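You operate a simulated robot arm through the tools that you are given. There is no shell and no other tool.

You are at the controls of a simulated robot arm. One attempt, no reset.

## Task
Fill the orange starter pot with soil and tamp it firm.
Fine: three fills in the carriage; use the small tamper and put it back; the pot stays in the carriage at LOAD; leave the other starter pots empty. Set down upright: small tamper.

The check looks at the end state, three seconds after you hand in, the way a careful person would. Anything else that was tipped, shoved, dropped, spilled or broken makes it a failure.

## Robot
A 7-joint arm with a three-finger gripper, fixed in place. Base frame: the origin is at the foot of the arm, x ahead of it, y to its left, z up; the work surface is at about z = 0.755. Readings come in m, degrees, newtons and seconds.
Its first joint turns from -166.0 to 166.0 degrees. Payload 2.69 kg.
Tool frame: the origin (TCP) lies between the finger pads and is the grasp point; the fingertips stand 0.03 m ahead of it; z points along the fingers, y is the line along which they close. The gripper opens to 0.128 m. The gripper's body begins 0.117 m behind the TCP.
Orientation is that of the tool frame in the base frame, as a unit quaternion [x, y, z, w]. With the fingers straight down and closing along the base's y, the tool's x points along the base's -x, its y along +y and its z along -z.

## Interface
- The arm moves only by the tool apply_moves. Its argument "plan" is a list that holds one entry, the list of rows, each a list of 6 numbers: the shift along the tool's x, y, z in units of 25 mm (1.0 is 25 mm), then the turn, a rotation vector about the tool's x, y, z in units of 8 degrees (1.0 is 8 degrees). In form: [[[tx, ty, tz, ax, ay, az], ...]]. A call has 1 to 20 rows; each row shifts and turns the commanded pose from where the row before left it, along the tool's axes as they then stand. "gripper" is the gripper command, from -1 (shut) to 1 (fully open), values between in proportion, set as the call begins (left out, the last holds). A call with a number of a shift or a turn outside -1 to 1 is refused whole. A row lasts 0.2 s, in which the tool goes at most 0.05 m and 8.6 degrees; a call with a longer step from one row to the next is refused whole, and so is a gripper value outside its range. A pose out of reach is approached as far as the arm can. The call stops where the force on the tool passes 90 N (or 10 N more than at its start, if that is more) or the arm is blocked; 0.2 s more then pass. Each finger halts on what it meets, pressing with about 33 N; the grip force reading is that of the motor and also rises with nothing between the fingers. The clock runs only during rows and for 0.2 s after the last one: add rows that do not move to give the fingers time. It gives the time, the measured TCP pose, the force on the tool (base axes), the opening and the grip force at its end, in the units of the frame above (readings bear some noise), with the torque about the TCP (base axes, N m) and any sound that the robot's microphone picked up, and new pictures: "views" is both (left out), scene, wrist or none.
- Cameras (640 x 400 px; columns grow to the right, rows downward): "scene" is fixed at [0.049, 0.5008, 1.4895]; the picture's right is [-0.77, -0.63, 0.00], its down [-0.36, 0.45, -0.82] and it looks along [0.52, -0.63, -0.58] (base axes); focal length 322 px, centre (320, 200). "wrist" rides on the gripper at [0.058, 0.054, -0.131] in the tool frame; the picture's right is [-0.68, 0.74, 0.00], its down [-0.62, -0.57, -0.55] and it looks along [-0.40, -0.37, 0.84] (tool axes); focal length 234 px, centre (320, 200). There is no depth. A picture from a camera that has moved, and an enlarged one, comes with that camera's place and axes in the base frame and with its lens.
- lift_body(by): slides the trunk up (or, below 0, down) by that many m; the arm rides with it, the base frame stays. It gives what a move gives, with no picture.
- zoom(camera, box): a new picture of the part [left, top, right, bottom] of that camera's present view, enlarged. It takes no simulated time.
- sign_off(): hands the job in; it is judged then, once.

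Nothing tells you positions but the pictures and the camera data. Unless the task says otherwise, let go and move clear before handing in.

The tools are called as a command line: name --argument value ..., lists and objects as JSON in quotes. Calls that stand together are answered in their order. apply_moves: Moves the arm, as the interface text tells. Its arguments: {"type":"object","properties":{"plan":{"type":"array","items":{"type":"array","items":{"type":"array","items":{"type":"number"}}}},"gripper":{"type":"number"},"views":{"type":"string","enum":["both","scene","wrist","none"]}},"required":["plan"]} The other tools are called the same way: lift_body (by) slides the trunk up or down; zoom (camera, box) takes an enlarged picture of a part of a camera's view; sign_off () hands the job in.

At the start:

```text
time: 0.0
tcp_pos: [0.6022, -0.1992, 1.1672]
orientation: [-0.001, 1.0, 0.0, 0.0]
wrist_force: [0.3, -0.3, 0.3]
moment: [0.01, 0.01, 0.01]
opening: 0.128
gripper_force: 0.0
trunk travel left (down, up): [-0.15, 0.2]
```

scene: 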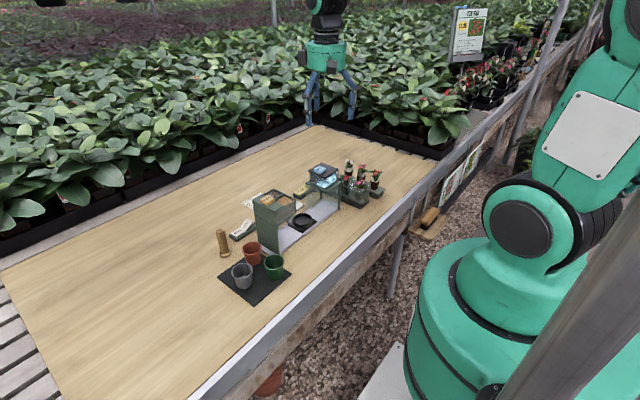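
wrist: 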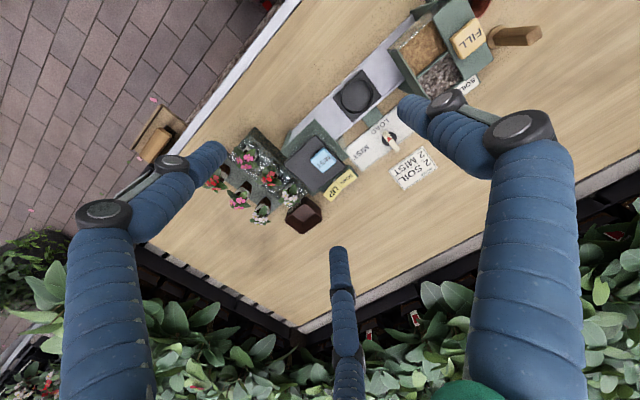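

I see a bench with a small potting machine (a soil hopper, a track with a round carriage, a mister), three starter pots on a dark mat and a few tools. I'll look closer at everything before I move.

zoom --camera "scene" --box '[200, 150, 400, 310]'

zoom --camera "scene" --box '[230, 150, 330, 230]'

zoom --camera "scene" --box '[200, 220, 310, 310]'

zoom --camera "scene" --box '[290, 150, 390, 230]'

zoom --camera "wrist" --box '[320, 0, 560, 200]'

```text
2.50 times, centred on (300, 230) of scene
camera zoom: at [0.049, 0.5008, 1.4895], right [-0.77, -0.63, 0.0], down [-0.36, 0.45, -0.82], along [0.52, -0.63, -0.58], focal length 804 px, centre (370, 125)
```

zoom: 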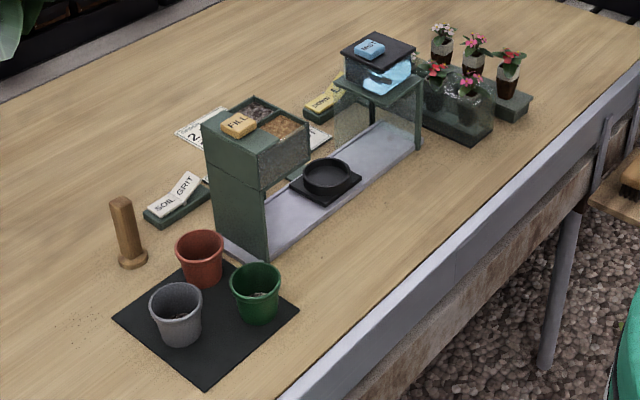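

```text
5.00 times, centred on (280, 190) of scene
camera zoom: at [0.049, 0.5008, 1.4895], right [-0.77, -0.63, 0.0], down [-0.36, 0.45, -0.82], along [0.52, -0.63, -0.58], focal length 1608 px, centre (520, 250)
```

zoom: 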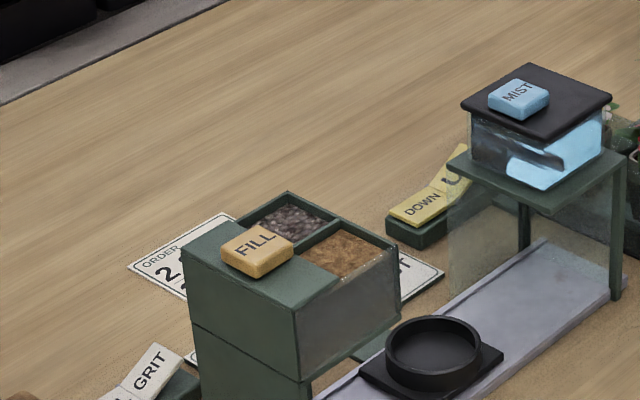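

```text
4.44 times, centred on (255, 265) of scene
camera zoom: at [0.049, 0.5008, 1.4895], right [-0.77, -0.63, 0.0], down [-0.36, 0.45, -0.82], along [0.52, -0.63, -0.58], focal length 1430 px, centre (609, -89)
```

zoom: 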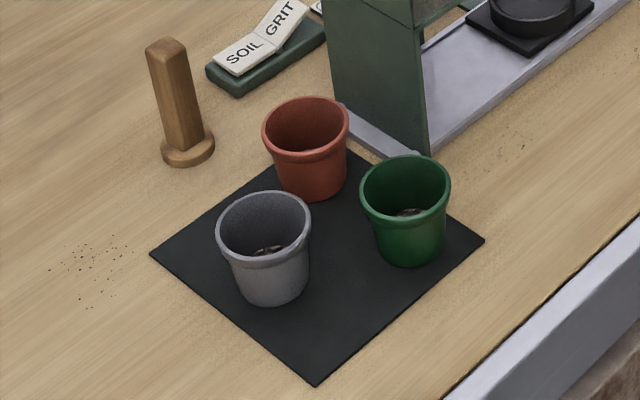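

```text
5.00 times, centred on (340, 190) of scene
camera zoom: at [0.049, 0.5008, 1.4895], right [-0.77, -0.63, 0.0], down [-0.36, 0.45, -0.82], along [0.52, -0.63, -0.58], focal length 1608 px, centre (220, 250)
```

zoom: 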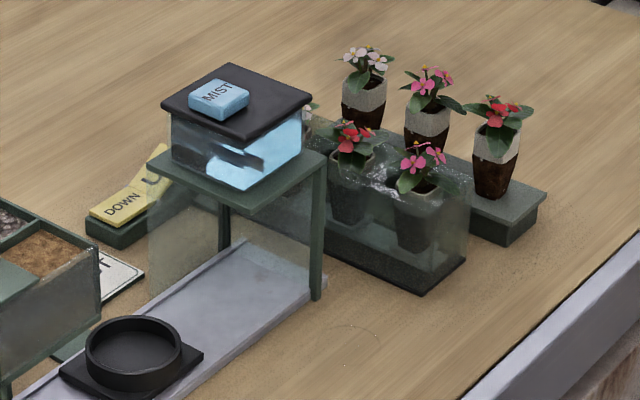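

```text
2.00 times, centred on (440, 100) of wrist
camera zoom: at [0.5432, -0.1463, 1.2986], right [0.68, 0.74, 0.0], down [0.62, -0.57, 0.55], along [0.4, -0.37, -0.84], focal length 468 px, centre (80, 400)
```

zoom: 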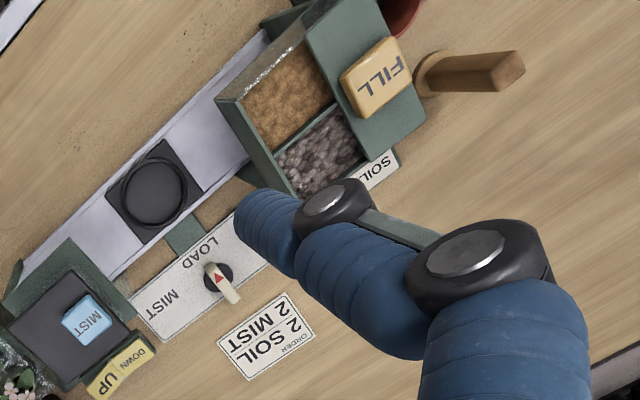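

The machine has a SOIL/GRIT rocker, a FILL button on the hopper, a LOAD/MIST selector knob, and a carriage on a track. The orange pot is on the mat and a wooden tamper stands beside it. I'll move the arm high up and across to get a clear wrist view of this area.

apply_moves --plan '[[[0.35, 0.95, 0, 0, 0, 0], [0.35, 0.95, 0, 0, 0, 0], [0.35, 0.95, 0, 0, 0, 0], [0.35, 0.95, 0, 0, 0, 0], [0.35, 0.95, 0, 0, 0, 0], [0.35, 0.95, 0, 0, 0, 0], [0.35, 0.95, 0, 0, 0, 0], [0.35, 0.95, 0, 0, 0, 0], [0.35, 0.95, 0, 0, 0, 0], [0.35, 0.95, 0, 0, 0, 0], [0.35, 0.95, 0, 0, 0, 0], [0.35, 0.95, 0, 0, 0, 0], [0.35, 0.95, 0, 0, 0, 0], [0.35, 0.95, 0, 0, 0, 0], [0.35, 0.95, 0, 0, 0, 0], [0.35, 0.95, 0, 0, 0, 0], [0, 0, 0, 0, 0, 0], [0, 0, 0, 0, 0, 0]]]' --gripper 1

zoom --camera "wrist" --box '[160, 0, 480, 200]'

```text
time: 3.8
tcp_pos: [0.4608, 0.1795, 1.1678]
orientation: [0.0, 1.0, 0.0, 0.0]
wrist_force: [-0.2, -0.2, 0.2]
moment: [-0.01, 0.02, -0.01]
opening: 0.1282
gripper_force: 0.1
trunk travel left (down, up): [-0.15, 0.2]
camera wrist: at [0.4028, 0.2339, 1.2994], right [0.68, 0.74, 0.0], down [0.62, -0.57, 0.55], along [0.4, -0.37, -0.84], focal length 234 px, centre (320, 200)
```

scene: 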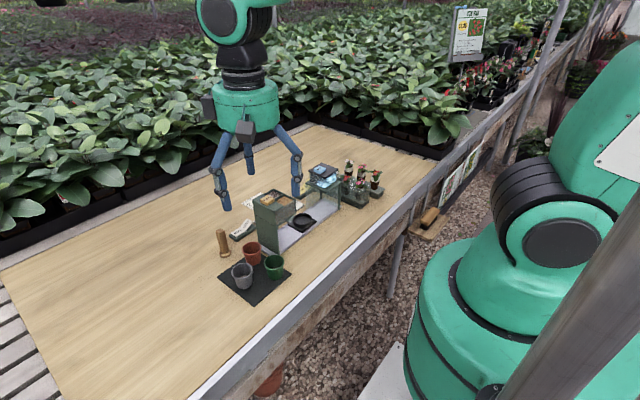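
wrist: 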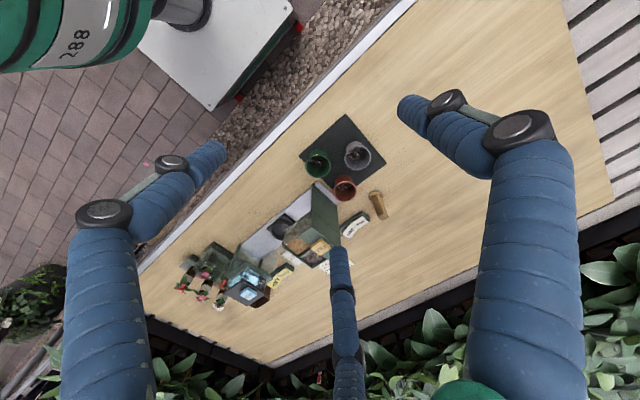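

```text
2.00 times, centred on (320, 100) of wrist
camera zoom: at [0.4028, 0.2339, 1.2994], right [0.68, 0.74, 0.0], down [0.62, -0.57, 0.55], along [0.4, -0.37, -0.84], focal length 468 px, centre (320, 400)
```

zoom: 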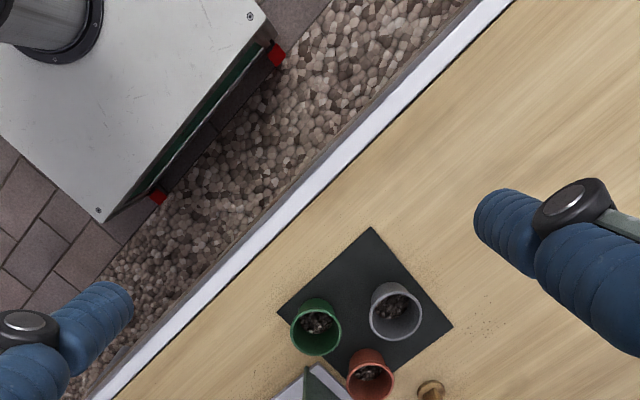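

The hand seems to have three blue fingers, one on the +y side and two on the -y side. I'll close it here in free air to see how the fingers move.

apply_moves --plan '[[[0, 0, 0, 0, 0, 0], [0, 0, 0, 0, 0, 0], [0, 0, 0, 0, 0, 0], [0, 0, 0, 0, 0, 0]]]' --gripper -1

zoom --camera "scene" --box '[180, 60, 340, 220]'

zoom --camera "wrist" --box '[220, 80, 420, 280]'

```text
time: 4.8
tcp_pos: [0.4619, 0.1795, 1.167]
orientation: [0.0, 1.0, 0.0, -0.001]
wrist_force: [0.0, 0.8, -0.6]
moment: [0.0, 0.0, 0.0]
opening: 0.0021
gripper_force: 31.8
trunk travel left (down, up): [-0.15, 0.2]
camera wrist: at [0.4029, 0.2339, 1.2994], right [0.68, 0.74, 0.0], down [0.62, -0.57, 0.55], along [0.4, -0.37, -0.84], focal length 234 px, centre (320, 200)
```

scene: 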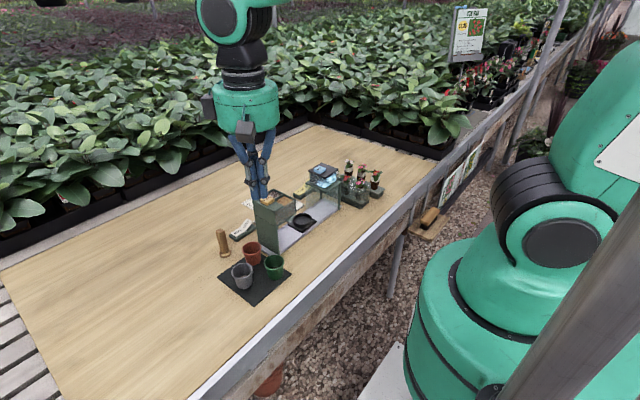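
wrist: 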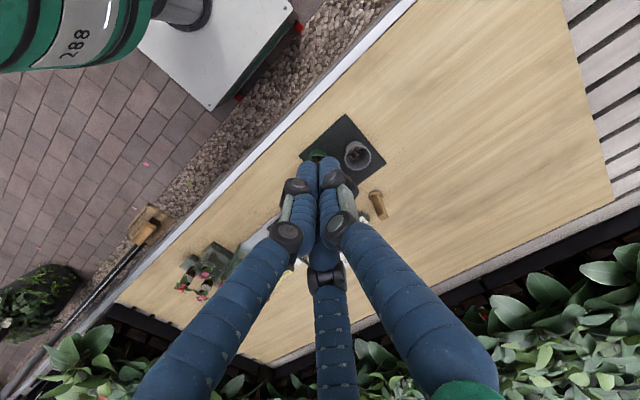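

```text
2.50 times, centred on (260, 140) of scene
camera zoom: at [0.049, 0.5008, 1.4895], right [-0.77, -0.63, 0.0], down [-0.36, 0.45, -0.82], along [0.52, -0.63, -0.58], focal length 804 px, centre (470, 350)
```

zoom: 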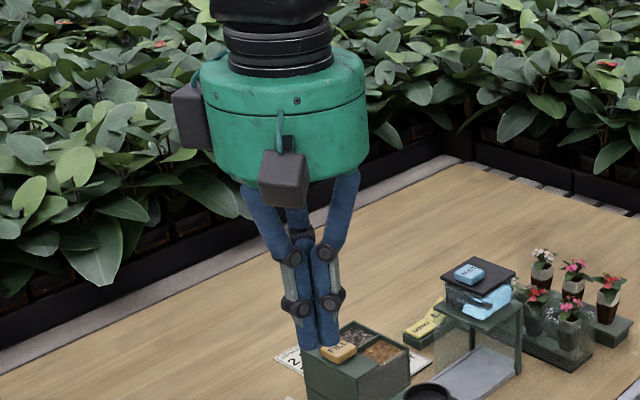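

```text
2.00 times, centred on (320, 180) of wrist
camera zoom: at [0.4029, 0.2339, 1.2994], right [0.68, 0.74, 0.0], down [0.62, -0.57, 0.55], along [0.4, -0.37, -0.84], focal length 468 px, centre (320, 240)
```

zoom: 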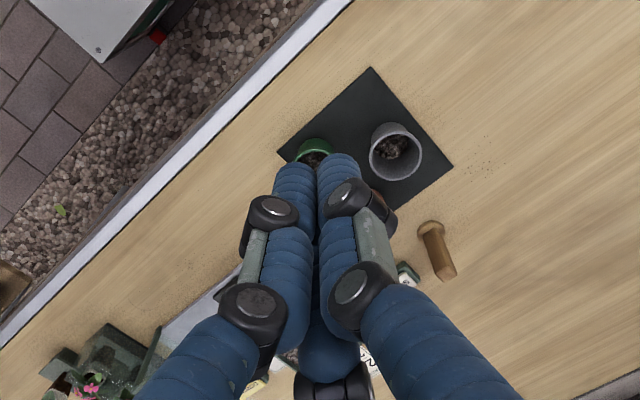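

The three fingers converge on the centre. Next I'll move the closed hand over the control panel behind the track to read the knob and labels.

apply_moves --plan '[[[-0.915, -0.81, 0.3, 0, 0, 0], [-0.915, -0.81, 0.3, 0, 0, 0], [-0.915, -0.81, 0.3, 0, 0, 0], [-0.915, -0.81, 0.3, 0, 0, 0], [-0.915, -0.81, 0.3, 0, 0, 0], [-0.915, -0.81, 0.3, 0, 0, 0], [-0.915, -0.81, 0.3, 0, 0, 0], [-0.915, -0.81, 0.3, 0, 0, 0], [-0.915, -0.81, 0.3, 0, 0, 0], [-0.915, -0.81, 0.3, 0, 0, 0], [-0.915, -0.81, 0.3, 0, 0, 0], [-0.915, -0.81, 0.3, 0, 0, 0], [-0.915, -0.81, 0.3, 0, 0, 0], [0, 0, 0, 0, 0, 0], [0, 0, 0, 0, 0, 0]]]' --gripper -1

zoom --camera "wrist" --box '[160, 0, 480, 200]'

zoom --camera "wrist" --box '[220, 30, 380, 130]'

```text
time: 8.0
tcp_pos: [0.7612, -0.0841, 1.0686]
orientation: [0.001, 1.0, 0.001, 0.0]
wrist_force: [-0.3, -0.1, -0.8]
moment: [-0.02, -0.02, 0.0]
opening: 0.002
gripper_force: 31.7
trunk travel left (down, up): [-0.15, 0.2]
camera wrist: at [0.7016, -0.0312, 1.2006], right [0.68, 0.74, 0.0], down [0.62, -0.57, 0.55], along [0.4, -0.37, -0.84], focal length 234 px, centre (320, 200)
```

scene: 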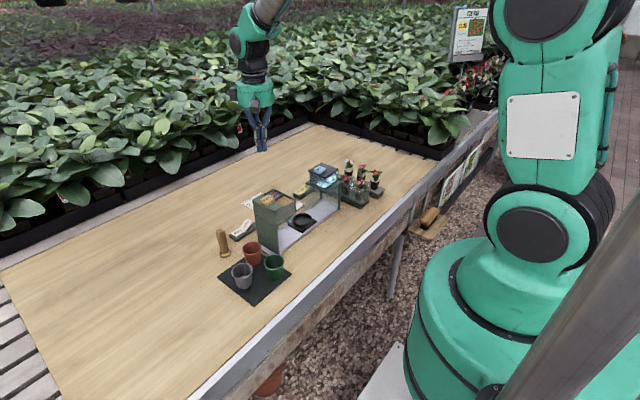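
wrist: 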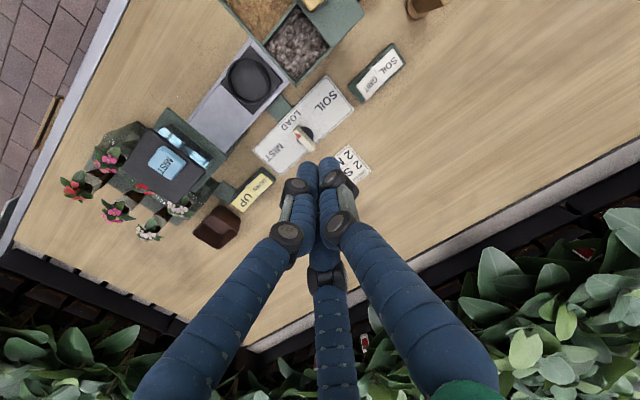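

```text
2.00 times, centred on (320, 100) of wrist
camera zoom: at [0.7016, -0.0312, 1.2006], right [0.68, 0.74, 0.0], down [0.62, -0.57, 0.55], along [0.4, -0.37, -0.84], focal length 468 px, centre (320, 400)
```

zoom: 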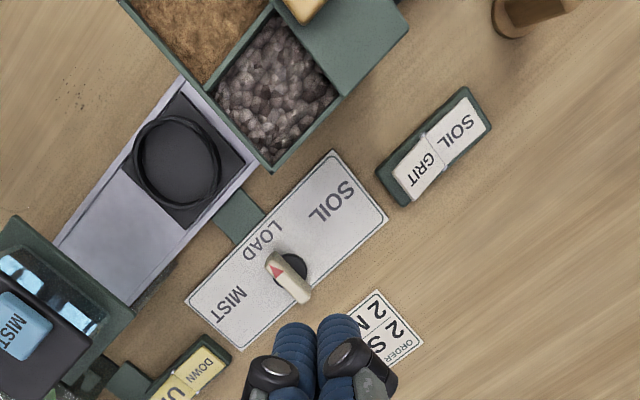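

```text
4.00 times, centred on (300, 80) of wrist
camera zoom: at [0.7016, -0.0312, 1.2006], right [0.68, 0.74, 0.0], down [0.62, -0.57, 0.55], along [0.4, -0.37, -0.84], focal length 937 px, centre (400, 680)
```

zoom: 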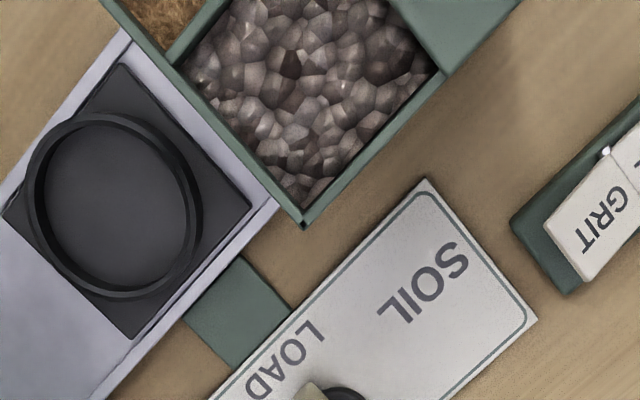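

The lever selects SOIL, LOAD or MIST and points at LOAD now. I'll check the rocker states, the dark block by the mister and the tamper area.

zoom --camera "wrist" --box '[180, 140, 300, 260]'

zoom --camera "scene" --box '[210, 215, 290, 265]'

zoom --camera "scene" --box '[285, 170, 335, 200]'

zoom --camera "scene" --box '[400, 190, 460, 250]'

zoom --camera "wrist" --box '[330, 30, 430, 110]'

```text
3.33 times, centred on (240, 200) of wrist
camera zoom: at [0.7016, -0.0312, 1.2006], right [0.68, 0.74, 0.0], down [0.62, -0.57, 0.55], along [0.4, -0.37, -0.84], focal length 781 px, centre (587, 200)
```

zoom: 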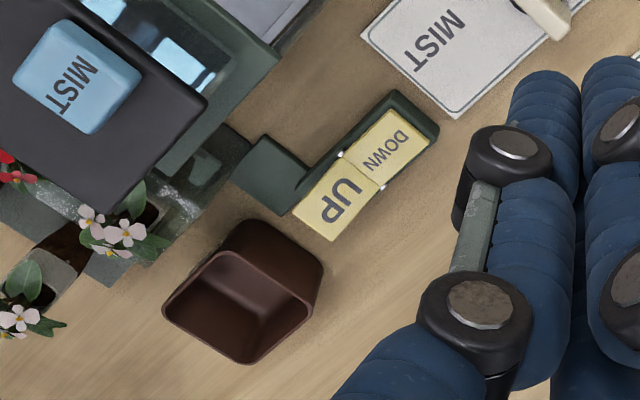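

```text
8.00 times, centred on (250, 240) of scene
camera zoom: at [0.049, 0.5008, 1.4895], right [-0.77, -0.63, 0.0], down [-0.36, 0.45, -0.82], along [0.52, -0.63, -0.58], focal length 2573 px, centre (880, -120)
```

zoom: 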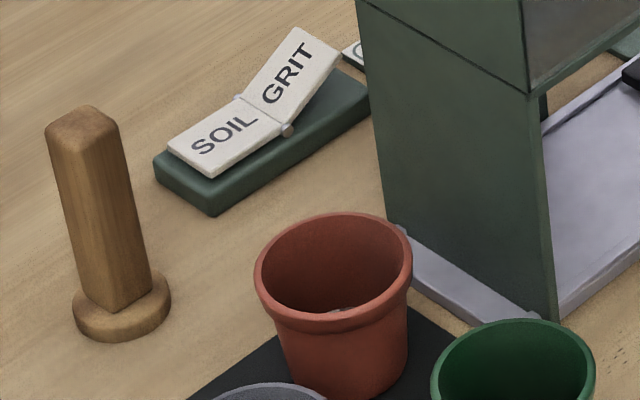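

```text
12.80 times, centred on (310, 185) of scene
camera zoom: at [0.049, 0.5008, 1.4895], right [-0.77, -0.63, 0.0], down [-0.36, 0.45, -0.82], along [0.52, -0.63, -0.58], focal length 4117 px, centre (448, 392)
```

zoom: 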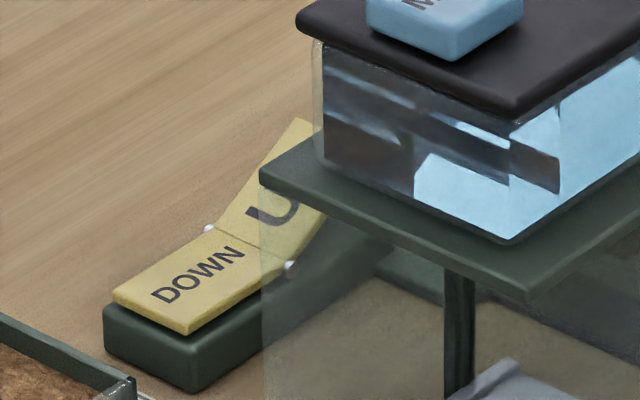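

```text
6.67 times, centred on (430, 220) of scene
camera zoom: at [0.049, 0.5008, 1.4895], right [-0.77, -0.63, 0.0], down [-0.36, 0.45, -0.82], along [0.52, -0.63, -0.58], focal length 2144 px, centre (-413, 67)
```

zoom: 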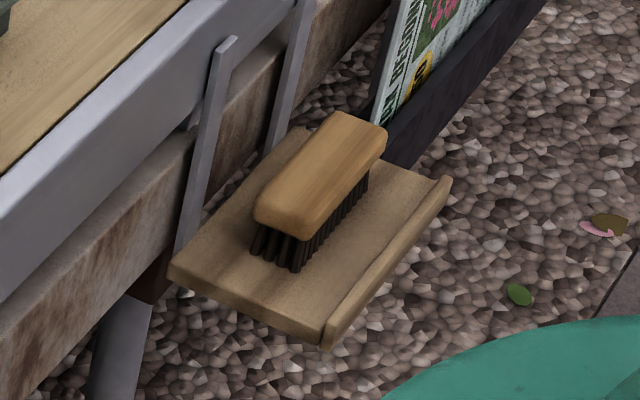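

```text
5.00 times, centred on (380, 70) of wrist
camera zoom: at [0.7016, -0.0312, 1.2006], right [0.68, 0.74, 0.0], down [0.62, -0.57, 0.55], along [0.4, -0.37, -0.84], focal length 1171 px, centre (20, 850)
```

zoom: 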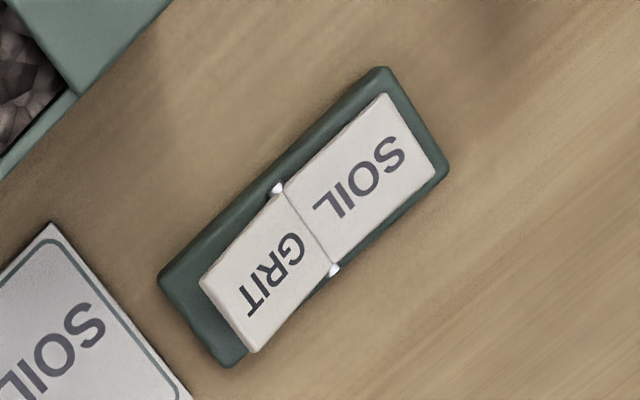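

SOIL is the pressed-down half of its rocker and the lever is at LOAD. The only tamper in view is the wooden one near (0.76, 0.12). I'll move over the pots to measure them accurately from above.

apply_moves --plan '[[[0.58, 0.83, 0, 0, 0, 0], [0.58, 0.83, 0, 0, 0, 0], [0.58, 0.83, 0, 0, 0, 0], [0.58, 0.83, 0, 0, 0, 0], [0.58, 0.83, 0, 0, 0, 0], [0.58, 0.83, 0, 0, 0, 0], [0.58, 0.83, 0, 0, 0, 0], [0, 0, 0, 0, 0, 0], [0, 0, 0, 0, 0, 0], [0, 0, 0, 0, 0, 0]]]' --views "wrist"

zoom --camera "wrist" --box '[160, 0, 480, 200]'

zoom --camera "wrist" --box '[240, 30, 400, 130]'

```text
time: 10.2
tcp_pos: [0.6574, 0.0633, 1.0703]
orientation: [0.001, 1.0, 0.0, 0.0]
wrist_force: [-0.2, -0.6, 0.4]
moment: [-0.02, 0.0, -0.03]
opening: 0.0021
gripper_force: 31.8
trunk travel left (down, up): [-0.15, 0.2]
camera wrist: at [0.5989, 0.1179, 1.202], right [0.68, 0.74, 0.0], down [0.62, -0.57, 0.55], along [0.4, -0.37, -0.84], focal length 234 px, centre (320, 200)
```

wrist: 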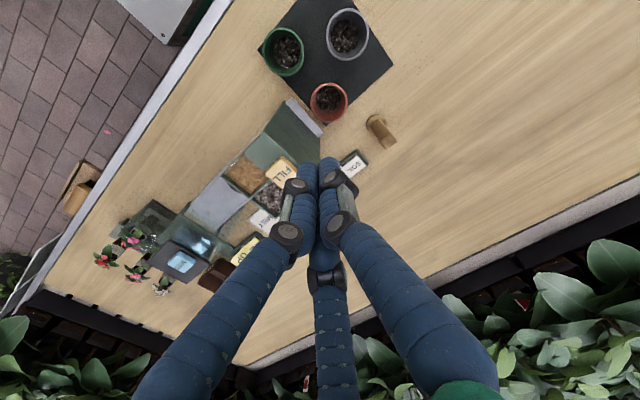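

```text
2.00 times, centred on (320, 100) of wrist
camera zoom: at [0.5989, 0.1179, 1.202], right [0.68, 0.74, 0.0], down [0.62, -0.57, 0.55], along [0.4, -0.37, -0.84], focal length 468 px, centre (320, 400)
```

zoom: 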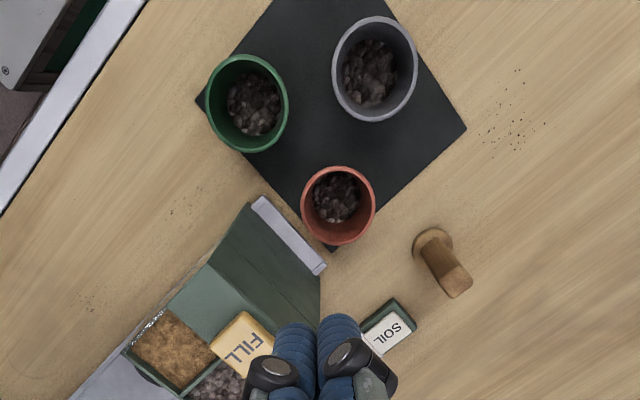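

```text
4.00 times, centred on (320, 80) of wrist
camera zoom: at [0.5989, 0.1179, 1.202], right [0.68, 0.74, 0.0], down [0.62, -0.57, 0.55], along [0.4, -0.37, -0.84], focal length 937 px, centre (320, 680)
```

zoom: 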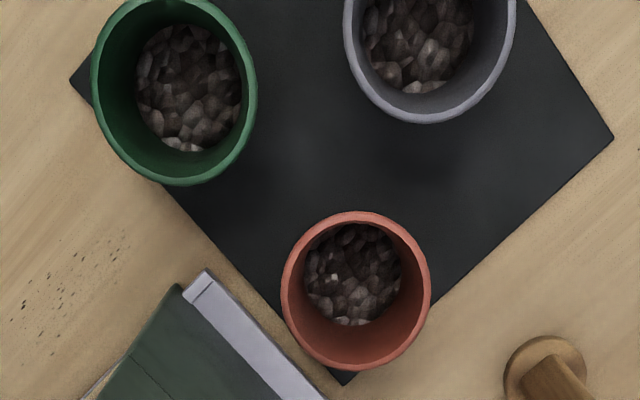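

The orange pot's rim is centred near (0.660, 0.081) with its top at about z 0.813. The tamper is at (0.753, 0.117). I'll open the hand part way and go to a hover above the orange pot.

apply_moves --plan '[[[0, 0, 0, 0, 0, 0], [0, 0, 0, 0, 0, 0], [-0.013, 0.086, 0.85, 0, 0, 0], [-0.013, 0.086, 0.85, 0, 0, 0], [-0.013, 0.086, 0.85, 0, 0, 0], [-0.013, 0.086, 0.85, 0, 0, 0], [-0.013, 0.086, 0.85, 0, 0, 0], [-0.013, 0.086, 0.85, 0, 0, 0], [-0.013, 0.086, 0.85, 0, 0, 0], [-0.013, 0.086, 0.85, 0, 0, 0], [0, 0, 0, 0, 0, 0], [0, 0, 0, 0, 0, 0]]]' --gripper 0.33

zoom --camera "scene" --box '[190, 150, 350, 310]'

zoom --camera "wrist" --box '[200, 50, 440, 250]'

```text
time: 12.8
tcp_pos: [0.6612, 0.0805, 0.8982]
orientation: [0.0, 1.0, 0.0, -0.001]
wrist_force: [0.4, 0.6, -0.3]
moment: [-0.02, 0.0, 0.03]
opening: 0.0849
gripper_force: 0.1
trunk travel left (down, up): [-0.15, 0.2]
camera wrist: at [0.6021, 0.1351, 1.0294], right [0.68, 0.74, 0.0], down [0.62, -0.57, 0.55], along [0.4, -0.37, -0.84], focal length 234 px, centre (320, 200)
```

scene: 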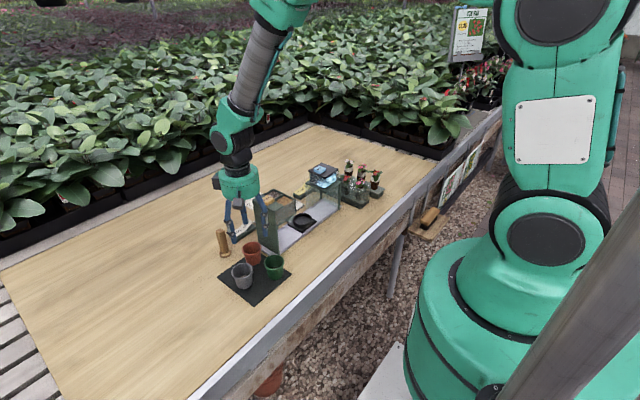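
wrist: 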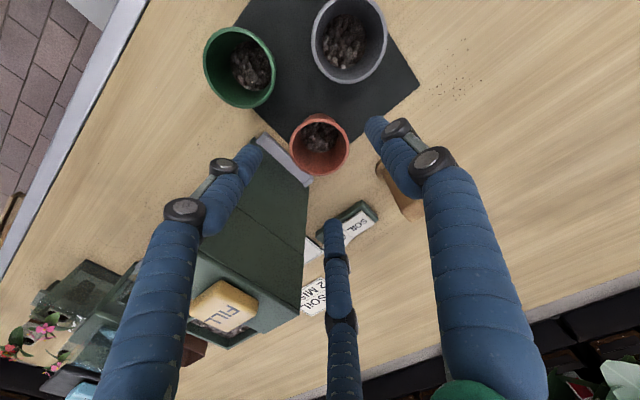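

```text
2.50 times, centred on (270, 230) of scene
camera zoom: at [0.049, 0.5008, 1.4895], right [-0.77, -0.63, 0.0], down [-0.36, 0.45, -0.82], along [0.52, -0.63, -0.58], focal length 804 px, centre (445, 125)
```

zoom: 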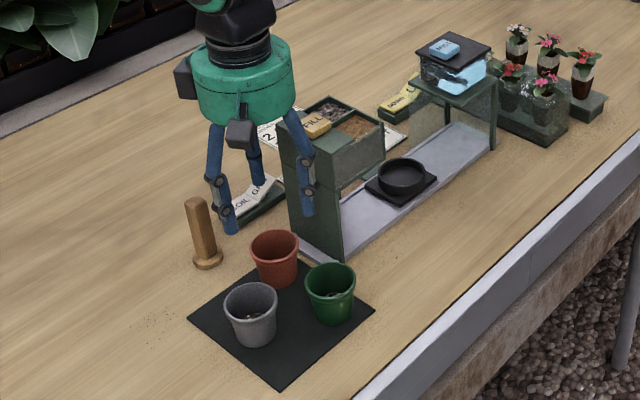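

```text
2.00 times, centred on (320, 150) of wrist
camera zoom: at [0.6021, 0.1351, 1.0294], right [0.68, 0.74, 0.0], down [0.62, -0.57, 0.55], along [0.4, -0.37, -0.84], focal length 468 px, centre (320, 300)
```

zoom: 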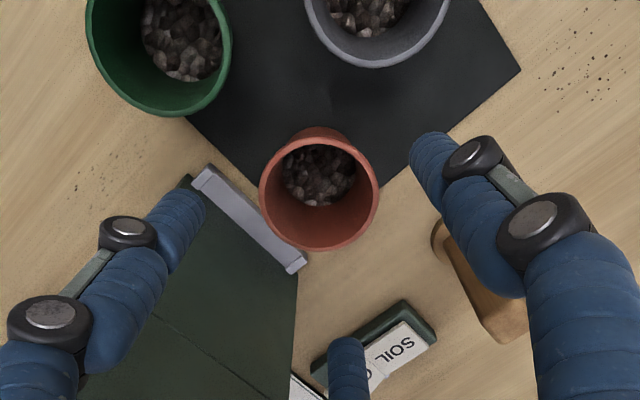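

The hover is centred on the pot to within about 2 mm, and the fingers straddle it clear of the other two pots. Next I'll go down to rim height and look before closing.

apply_moves --plan '[[[0.04, 0.03, 0.5, 0, 0, 0], [0.04, 0.03, 0.5, 0, 0, 0], [0, 0, 0.5, 0, 0, 0], [0, 0, 0.5, 0, 0, 0], [0, 0, 0.5, 0, 0, 0], [0, 0, 0.5, 0, 0, 0], [0, 0, 0.3, 0, 0, 0], [0, 0, 0, 0, 0, 0], [0, 0, 0, 0, 0, 0]]]'

zoom --camera "scene" --box '[200, 180, 320, 300]'

zoom --camera "wrist" --box '[200, 50, 440, 250]'

```text
time: 14.8
tcp_pos: [0.6575, 0.0816, 0.8175]
orientation: [0.0, 1.0, 0.0, 0.0]
wrist_force: [-0.1, -0.6, 0.1]
moment: [-0.03, -0.05, 0.01]
opening: 0.0849
gripper_force: 0.0
trunk travel left (down, up): [-0.15, 0.2]
camera wrist: at [0.5987, 0.1354, 0.9484], right [0.68, 0.74, 0.0], down [0.62, -0.57, 0.55], along [0.4, -0.37, -0.84], focal length 234 px, centre (320, 200)
```

scene: 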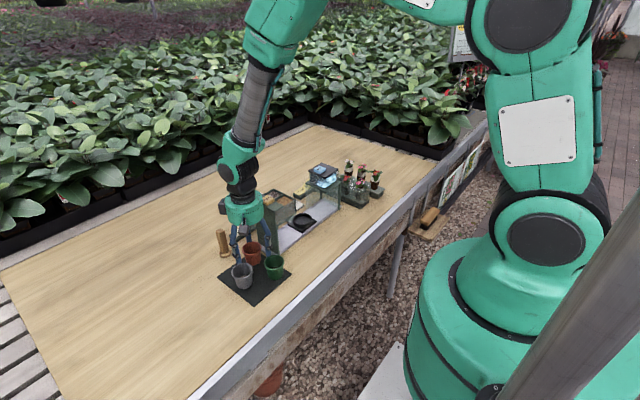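
wrist: 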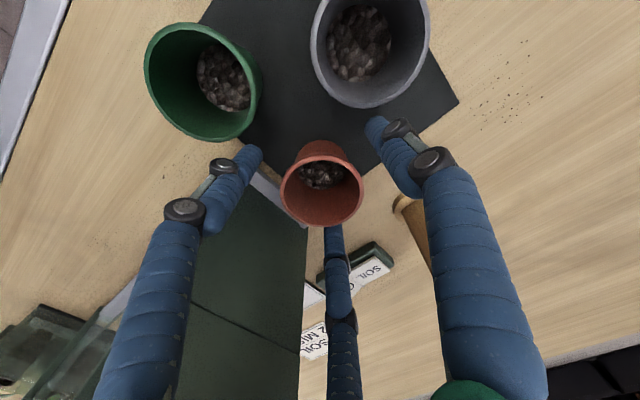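

```text
3.33 times, centred on (260, 240) of scene
camera zoom: at [0.049, 0.5008, 1.4895], right [-0.77, -0.63, 0.0], down [-0.36, 0.45, -0.82], along [0.52, -0.63, -0.58], focal length 1072 px, centre (520, 67)
```

zoom: 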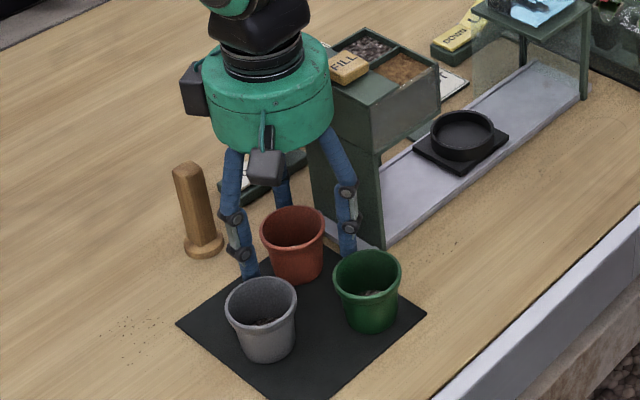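

```text
2.00 times, centred on (320, 150) of wrist
camera zoom: at [0.5987, 0.1354, 0.9484], right [0.68, 0.74, 0.0], down [0.62, -0.57, 0.55], along [0.4, -0.37, -0.84], focal length 468 px, centre (320, 300)
```

zoom: 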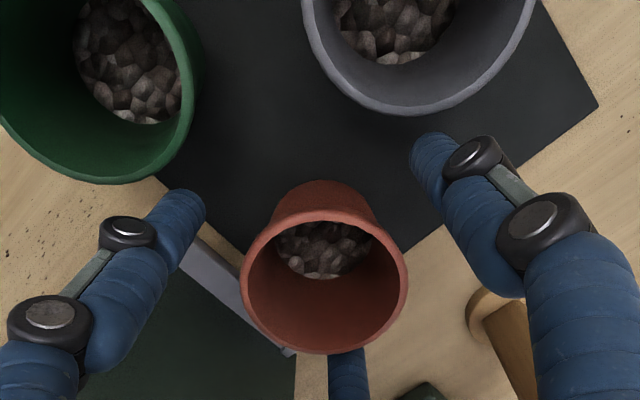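

The hand is around the pot with the rim at TCP height. I'll lower 3 mm and close.

apply_moves --plan '[[[0, 0, 0.12, 0, 0, 0], [0, 0, 0, 0, 0, 0]]]' --views "none"

apply_moves --plan '[[[0, 0, 0, 0, 0, 0], [0, 0, 0, 0, 0, 0], [0, 0, 0, 0, 0, 0], [0, 0, 0, 0, 0, 0]]]' --gripper -1

zoom --camera "scene" --box '[200, 180, 320, 300]'

zoom --camera "wrist" --box '[200, 50, 440, 250]'

```text
time: 15.4
tcp_pos: [0.6574, 0.0816, 0.8135]
orientation: [0.001, 1.0, 0.0, -0.001]
wrist_force: [0.3, 0.6, 1.0]
moment: [0.03, 0.01, 0.04]
opening: 0.0851
gripper_force: 0.1
trunk travel left (down, up): [-0.15, 0.2]
```

```text
time: 16.4
tcp_pos: [0.657, 0.0809, 0.8155]
orientation: [0.0, 1.0, 0.0, 0.0]
wrist_force: [2.0, 0.5, 4.3]
moment: [0.11, -0.13, -0.03]
opening: 0.0558
gripper_force: 32.7
trunk travel left (down, up): [-0.15, 0.2]
camera wrist: at [0.5988, 0.1357, 0.9456], right [0.68, 0.74, 0.0], down [0.62, -0.57, 0.55], along [0.4, -0.37, -0.84], focal length 234 px, centre (320, 200)
```

scene: 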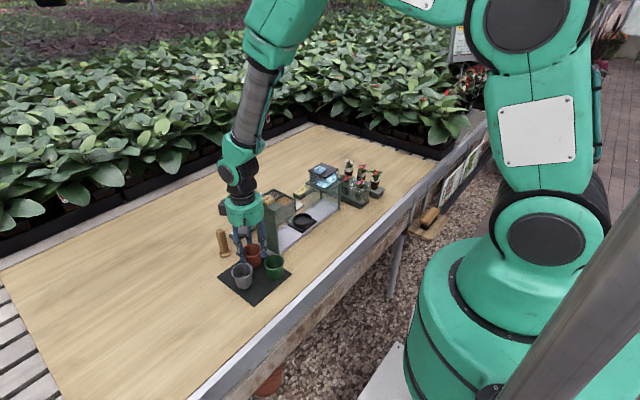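
wrist: 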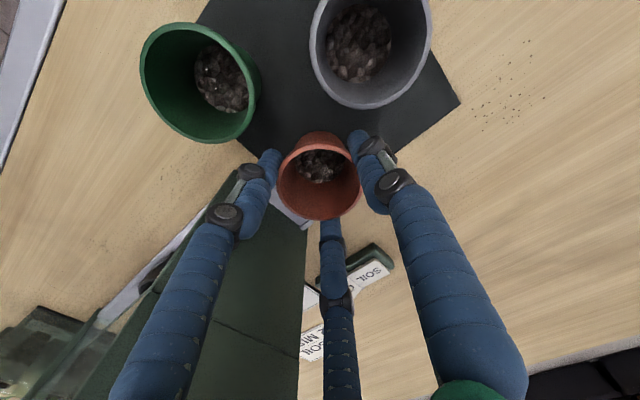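

```text
3.33 times, centred on (260, 240) of scene
camera zoom: at [0.049, 0.5008, 1.4895], right [-0.77, -0.63, 0.0], down [-0.36, 0.45, -0.82], along [0.52, -0.63, -0.58], focal length 1072 px, centre (520, 67)
```

zoom: 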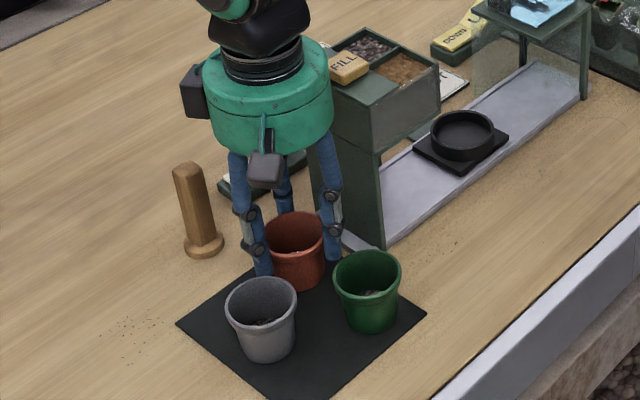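

```text
2.00 times, centred on (320, 150) of wrist
camera zoom: at [0.5988, 0.1357, 0.9456], right [0.68, 0.74, 0.0], down [0.62, -0.57, 0.55], along [0.4, -0.37, -0.84], focal length 468 px, centre (320, 300)
```

zoom: 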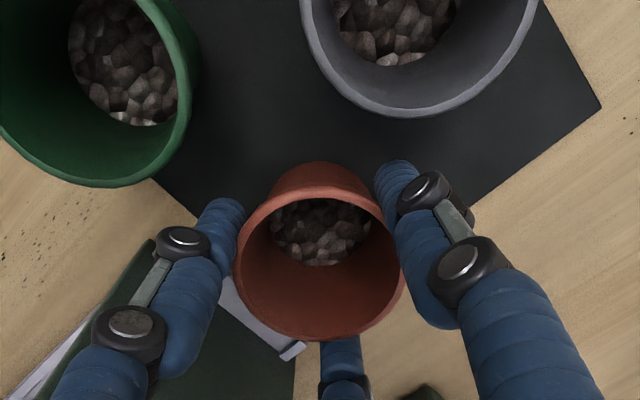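

The pot is gripped at an opening of 0.056. I'll lift it straight up.

apply_moves --plan '[[[0, 0, -0.3, 0, 0, 0], [0, 0, -0.6, 0, 0, 0], [0, 0, -0.9, 0, 0, 0], [0, 0, -0.95, 0, 0, 0], [0, 0, -0.95, 0, 0, 0], [0, 0, -0.95, 0, 0, 0], [0, 0, -0.95, 0, 0, 0], [0, 0, -0.95, 0, 0, 0], [0, 0, -0.95, 0, 0, 0], [0, 0, -0.95, 0, 0, 0], [0, 0, -0.95, 0, 0, 0], [0, 0, 0, 0, 0, 0]]]'

zoom --camera "scene" --box '[200, 120, 320, 300]'

zoom --camera "wrist" --box '[200, 50, 440, 250]'

```text
time: 19.0
tcp_pos: [0.6578, 0.0789, 1.0514]
orientation: [0.0, 1.0, 0.0, 0.0]
wrist_force: [0.3, -0.2, -0.8]
moment: [0.01, 0.0, 0.01]
opening: 0.0559
gripper_force: 32.9
trunk travel left (down, up): [-0.15, 0.2]
camera wrist: at [0.5996, 0.1342, 1.1825], right [0.68, 0.74, 0.0], down [0.62, -0.57, 0.55], along [0.4, -0.37, -0.84], focal length 234 px, centre (320, 200)
```

scene: 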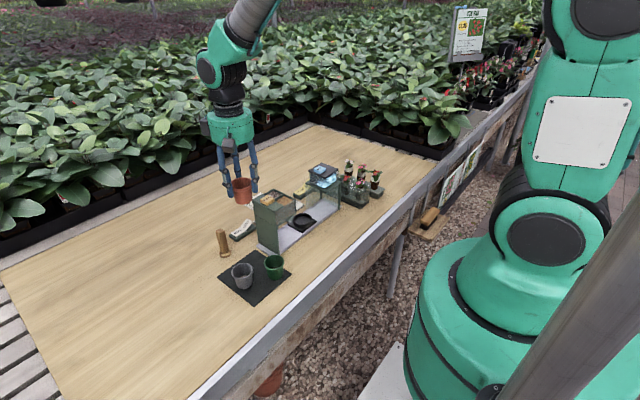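
wrist: 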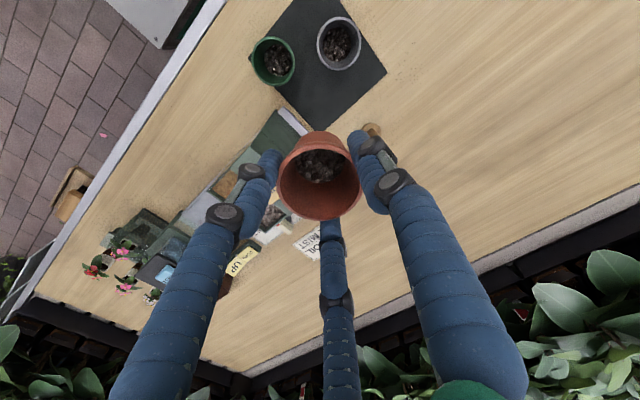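

```text
2.22 times, centred on (260, 210) of scene
camera zoom: at [0.049, 0.5008, 1.4895], right [-0.77, -0.63, 0.0], down [-0.36, 0.45, -0.82], along [0.52, -0.63, -0.58], focal length 715 px, centre (453, 178)
```

zoom: 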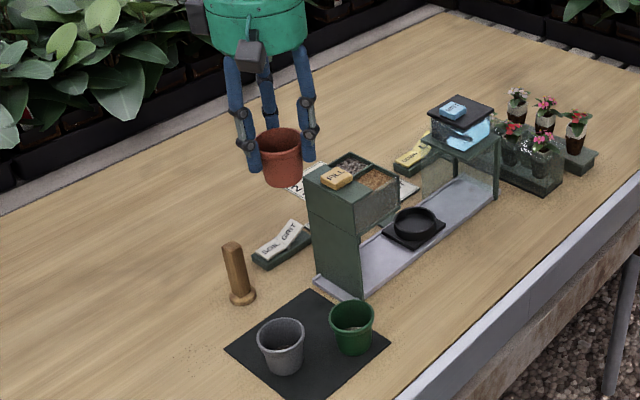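

```text
2.00 times, centred on (320, 150) of wrist
camera zoom: at [0.5996, 0.1342, 1.1825], right [0.68, 0.74, 0.0], down [0.62, -0.57, 0.55], along [0.4, -0.37, -0.84], focal length 468 px, centre (320, 300)
```

zoom: 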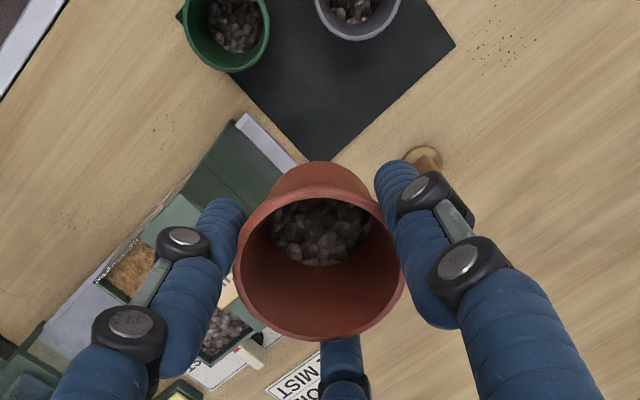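

The pot is up and level. I'll carry it over the machine, well above the hopper, to where the wrist camera can see the carriage ring beside the pot.

apply_moves --plan '[[[-0.117, -0.924, 0, 0, 0, 0], [-0.117, -0.924, 0, 0, 0, 0], [-0.117, -0.924, 0, 0, 0, 0], [-0.117, -0.924, 0, 0, 0, 0], [-0.117, -0.924, 0, 0, 0, 0], [-0.117, -0.924, 0, 0, 0, 0], [-0.117, -0.924, 0, 0, 0, 0], [-0.117, -0.924, 0, 0, 0, 0], [-0.117, -0.924, 0, 0, 0, 0], [-0.117, -0.924, 0, 0, 0, 0], [-0.117, -0.924, 0, 0, 0, 0], [0, 0, 0, 0, 0, 0], [0, 0, 0, 0, 0, 0]]]' --views "wrist"

zoom --camera "wrist" --box '[200, 0, 440, 150]'

zoom --camera "wrist" --box '[260, 20, 380, 120]'

```text
time: 21.8
tcp_pos: [0.6888, -0.1706, 1.0506]
orientation: [0.0, 1.0, 0.0, -0.001]
wrist_force: [0.4, 0.6, -0.2]
moment: [0.02, -0.01, 0.0]
opening: 0.0559
gripper_force: 32.6
trunk travel left (down, up): [-0.15, 0.2]
camera wrist: at [0.63, -0.1157, 1.1817], right [0.68, 0.74, 0.0], down [0.62, -0.57, 0.55], along [0.4, -0.37, -0.84], focal length 234 px, centre (320, 200)
```

wrist: 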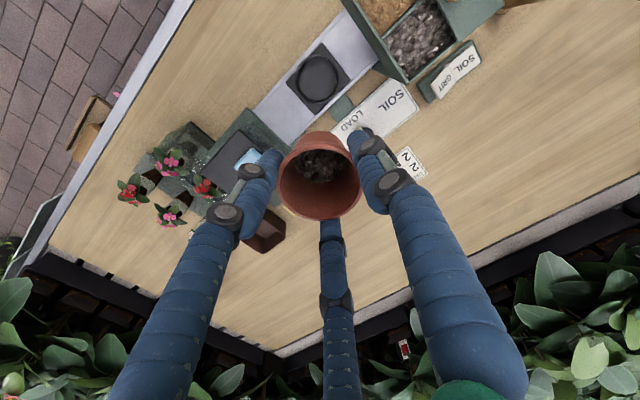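

```text
2.67 times, centred on (320, 75) of wrist
camera zoom: at [0.63, -0.1157, 1.1817], right [0.68, 0.74, 0.0], down [0.62, -0.57, 0.55], along [0.4, -0.37, -0.84], focal length 624 px, centre (320, 533)
```

zoom: 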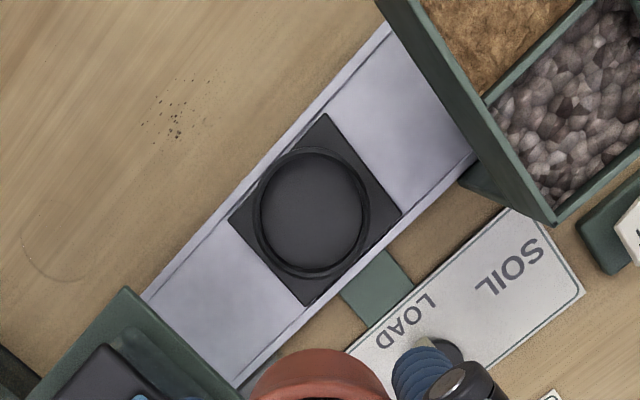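

```text
4.00 times, centred on (320, 70) of wrist
camera zoom: at [0.63, -0.1157, 1.1817], right [0.68, 0.74, 0.0], down [0.62, -0.57, 0.55], along [0.4, -0.37, -0.84], focal length 937 px, centre (320, 720)
```

zoom: 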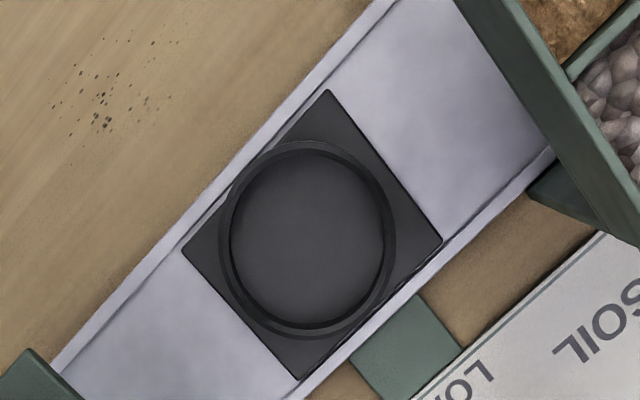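

The ring centre is at about (0.656, -0.145) with a 59 mm inner diameter, comfortably larger than the pot base. I'll turn the hand 60° so no finger points at the hopper, then hover over the ring.

apply_moves --plan '[[[0, 0, 0, 0, 0, -0.9375], [0, 0, 0, 0, 0, -0.9375], [0, 0, 0, 0, 0, -0.9375], [0, 0, 0, 0, 0, -0.9375], [0, 0, 0, 0, 0, -0.9375], [0, 0, 0, 0, 0, -0.9375], [0, 0, 0, 0, 0, -0.9375], [0, 0, 0, 0, 0, -0.9375], [-0.124, 0.83, 0, 0, 0, 0], [-0.124, 0.83, 0, 0, 0, 0], [0, 0, 0, 0, 0, 0], [0, 0, 0, 0, 0, 0]]]'

zoom --camera "scene" --box '[220, 80, 380, 260]'

zoom --camera "wrist" --box '[200, 50, 440, 250]'

```text
time: 24.4
tcp_pos: [0.6567, -0.1463, 1.05]
orientation: [-0.5, 0.866, 0.001, 0.0]
wrist_force: [0.3, 0.0, -1.1]
moment: [0.0, 0.0, -0.02]
opening: 0.0559
gripper_force: 32.8
trunk travel left (down, up): [-0.15, 0.2]
camera wrist: at [0.5802, -0.1706, 1.1814], right [-0.3, 0.95, 0.0], down [0.8, 0.25, 0.55], along [0.52, 0.16, -0.84], focal length 234 px, centre (320, 200)
```

scene: 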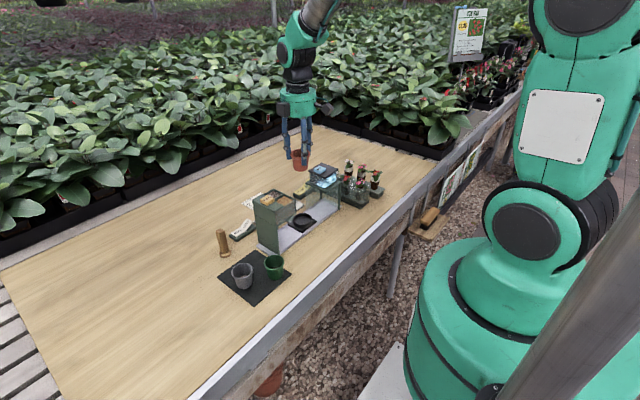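
wrist: 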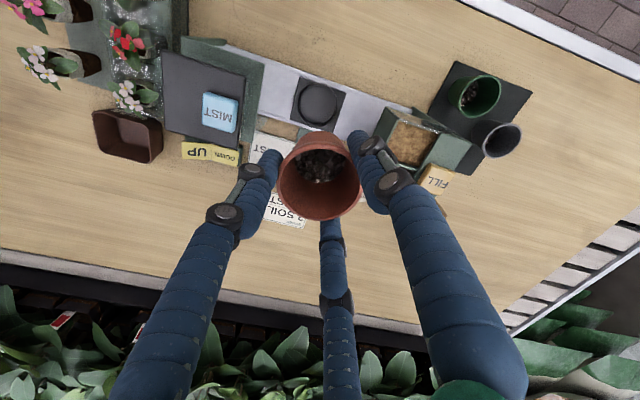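

```text
2.22 times, centred on (300, 170) of scene
camera zoom: at [0.049, 0.5008, 1.4895], right [-0.77, -0.63, 0.0], down [-0.36, 0.45, -0.82], along [0.52, -0.63, -0.58], focal length 715 px, centre (364, 267)
```

zoom: 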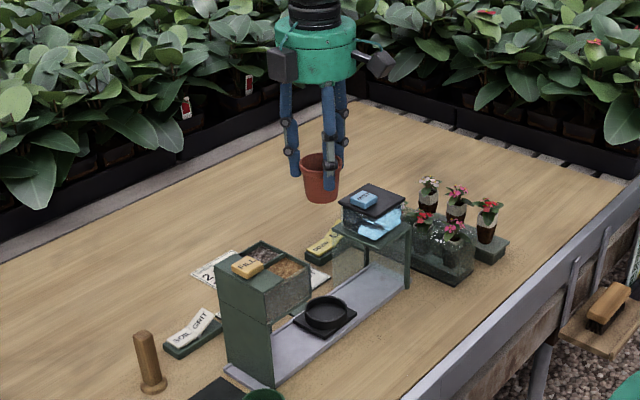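

```text
2.00 times, centred on (320, 150) of wrist
camera zoom: at [0.5802, -0.1706, 1.1814], right [-0.3, 0.95, 0.0], down [0.8, 0.25, 0.55], along [0.52, 0.16, -0.84], focal length 468 px, centre (320, 300)
```

zoom: 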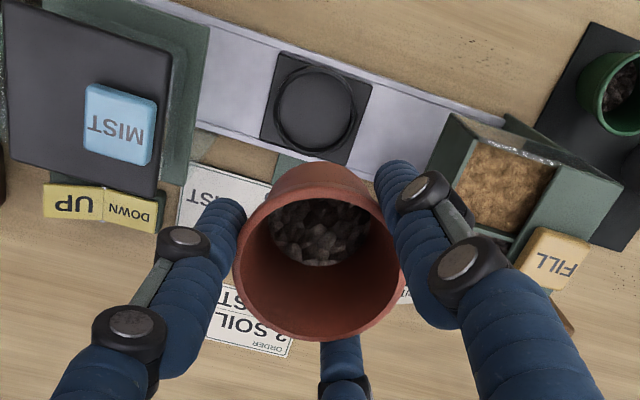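

The pot hovers over the carriage. I'll zoom in to refine the ring's position from this new camera angle before lowering.

zoom --camera "wrist" --box '[270, 60, 370, 140]'

zoom --camera "scene" --box '[270, 195, 340, 245]'

zoom --camera "scene" --box '[260, 110, 340, 180]'

```text
5.00 times, centred on (320, 100) of wrist
camera zoom: at [0.5802, -0.1706, 1.1814], right [-0.3, 0.95, 0.0], down [0.8, 0.25, 0.55], along [0.52, 0.16, -0.84], focal length 1171 px, centre (320, 700)
```

zoom: 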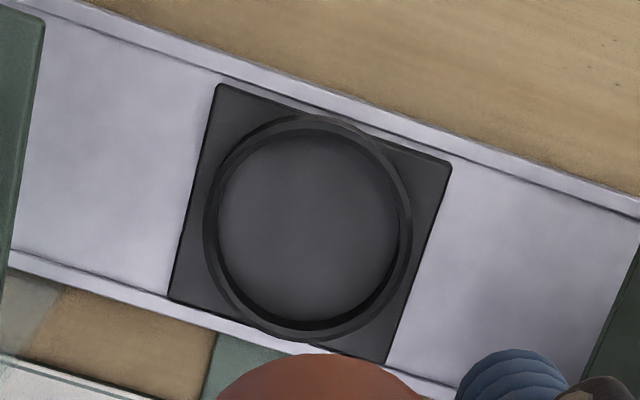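

```text
8.00 times, centred on (305, 220) of scene
camera zoom: at [0.049, 0.5008, 1.4895], right [-0.77, -0.63, 0.0], down [-0.36, 0.45, -0.82], along [0.52, -0.63, -0.58], focal length 2573 px, centre (440, 40)
```

zoom: 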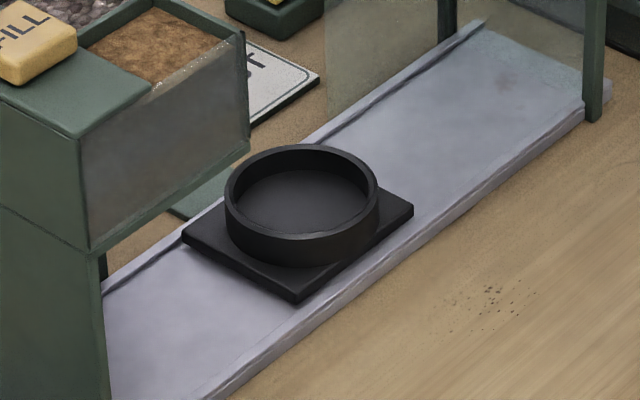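

```text
5.71 times, centred on (300, 145) of scene
camera zoom: at [0.049, 0.5008, 1.4895], right [-0.77, -0.63, 0.0], down [-0.36, 0.45, -0.82], along [0.52, -0.63, -0.58], focal length 1838 px, centre (434, 514)
```

zoom: 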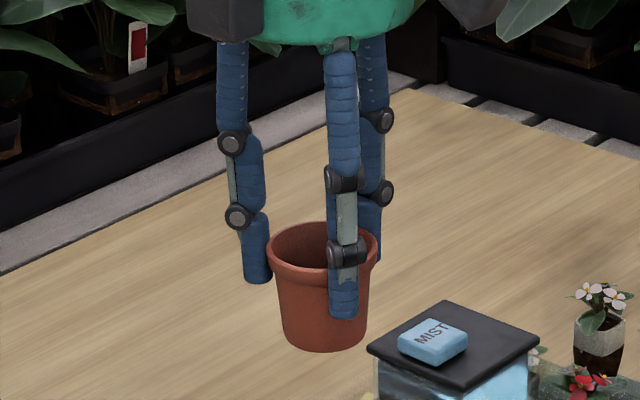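

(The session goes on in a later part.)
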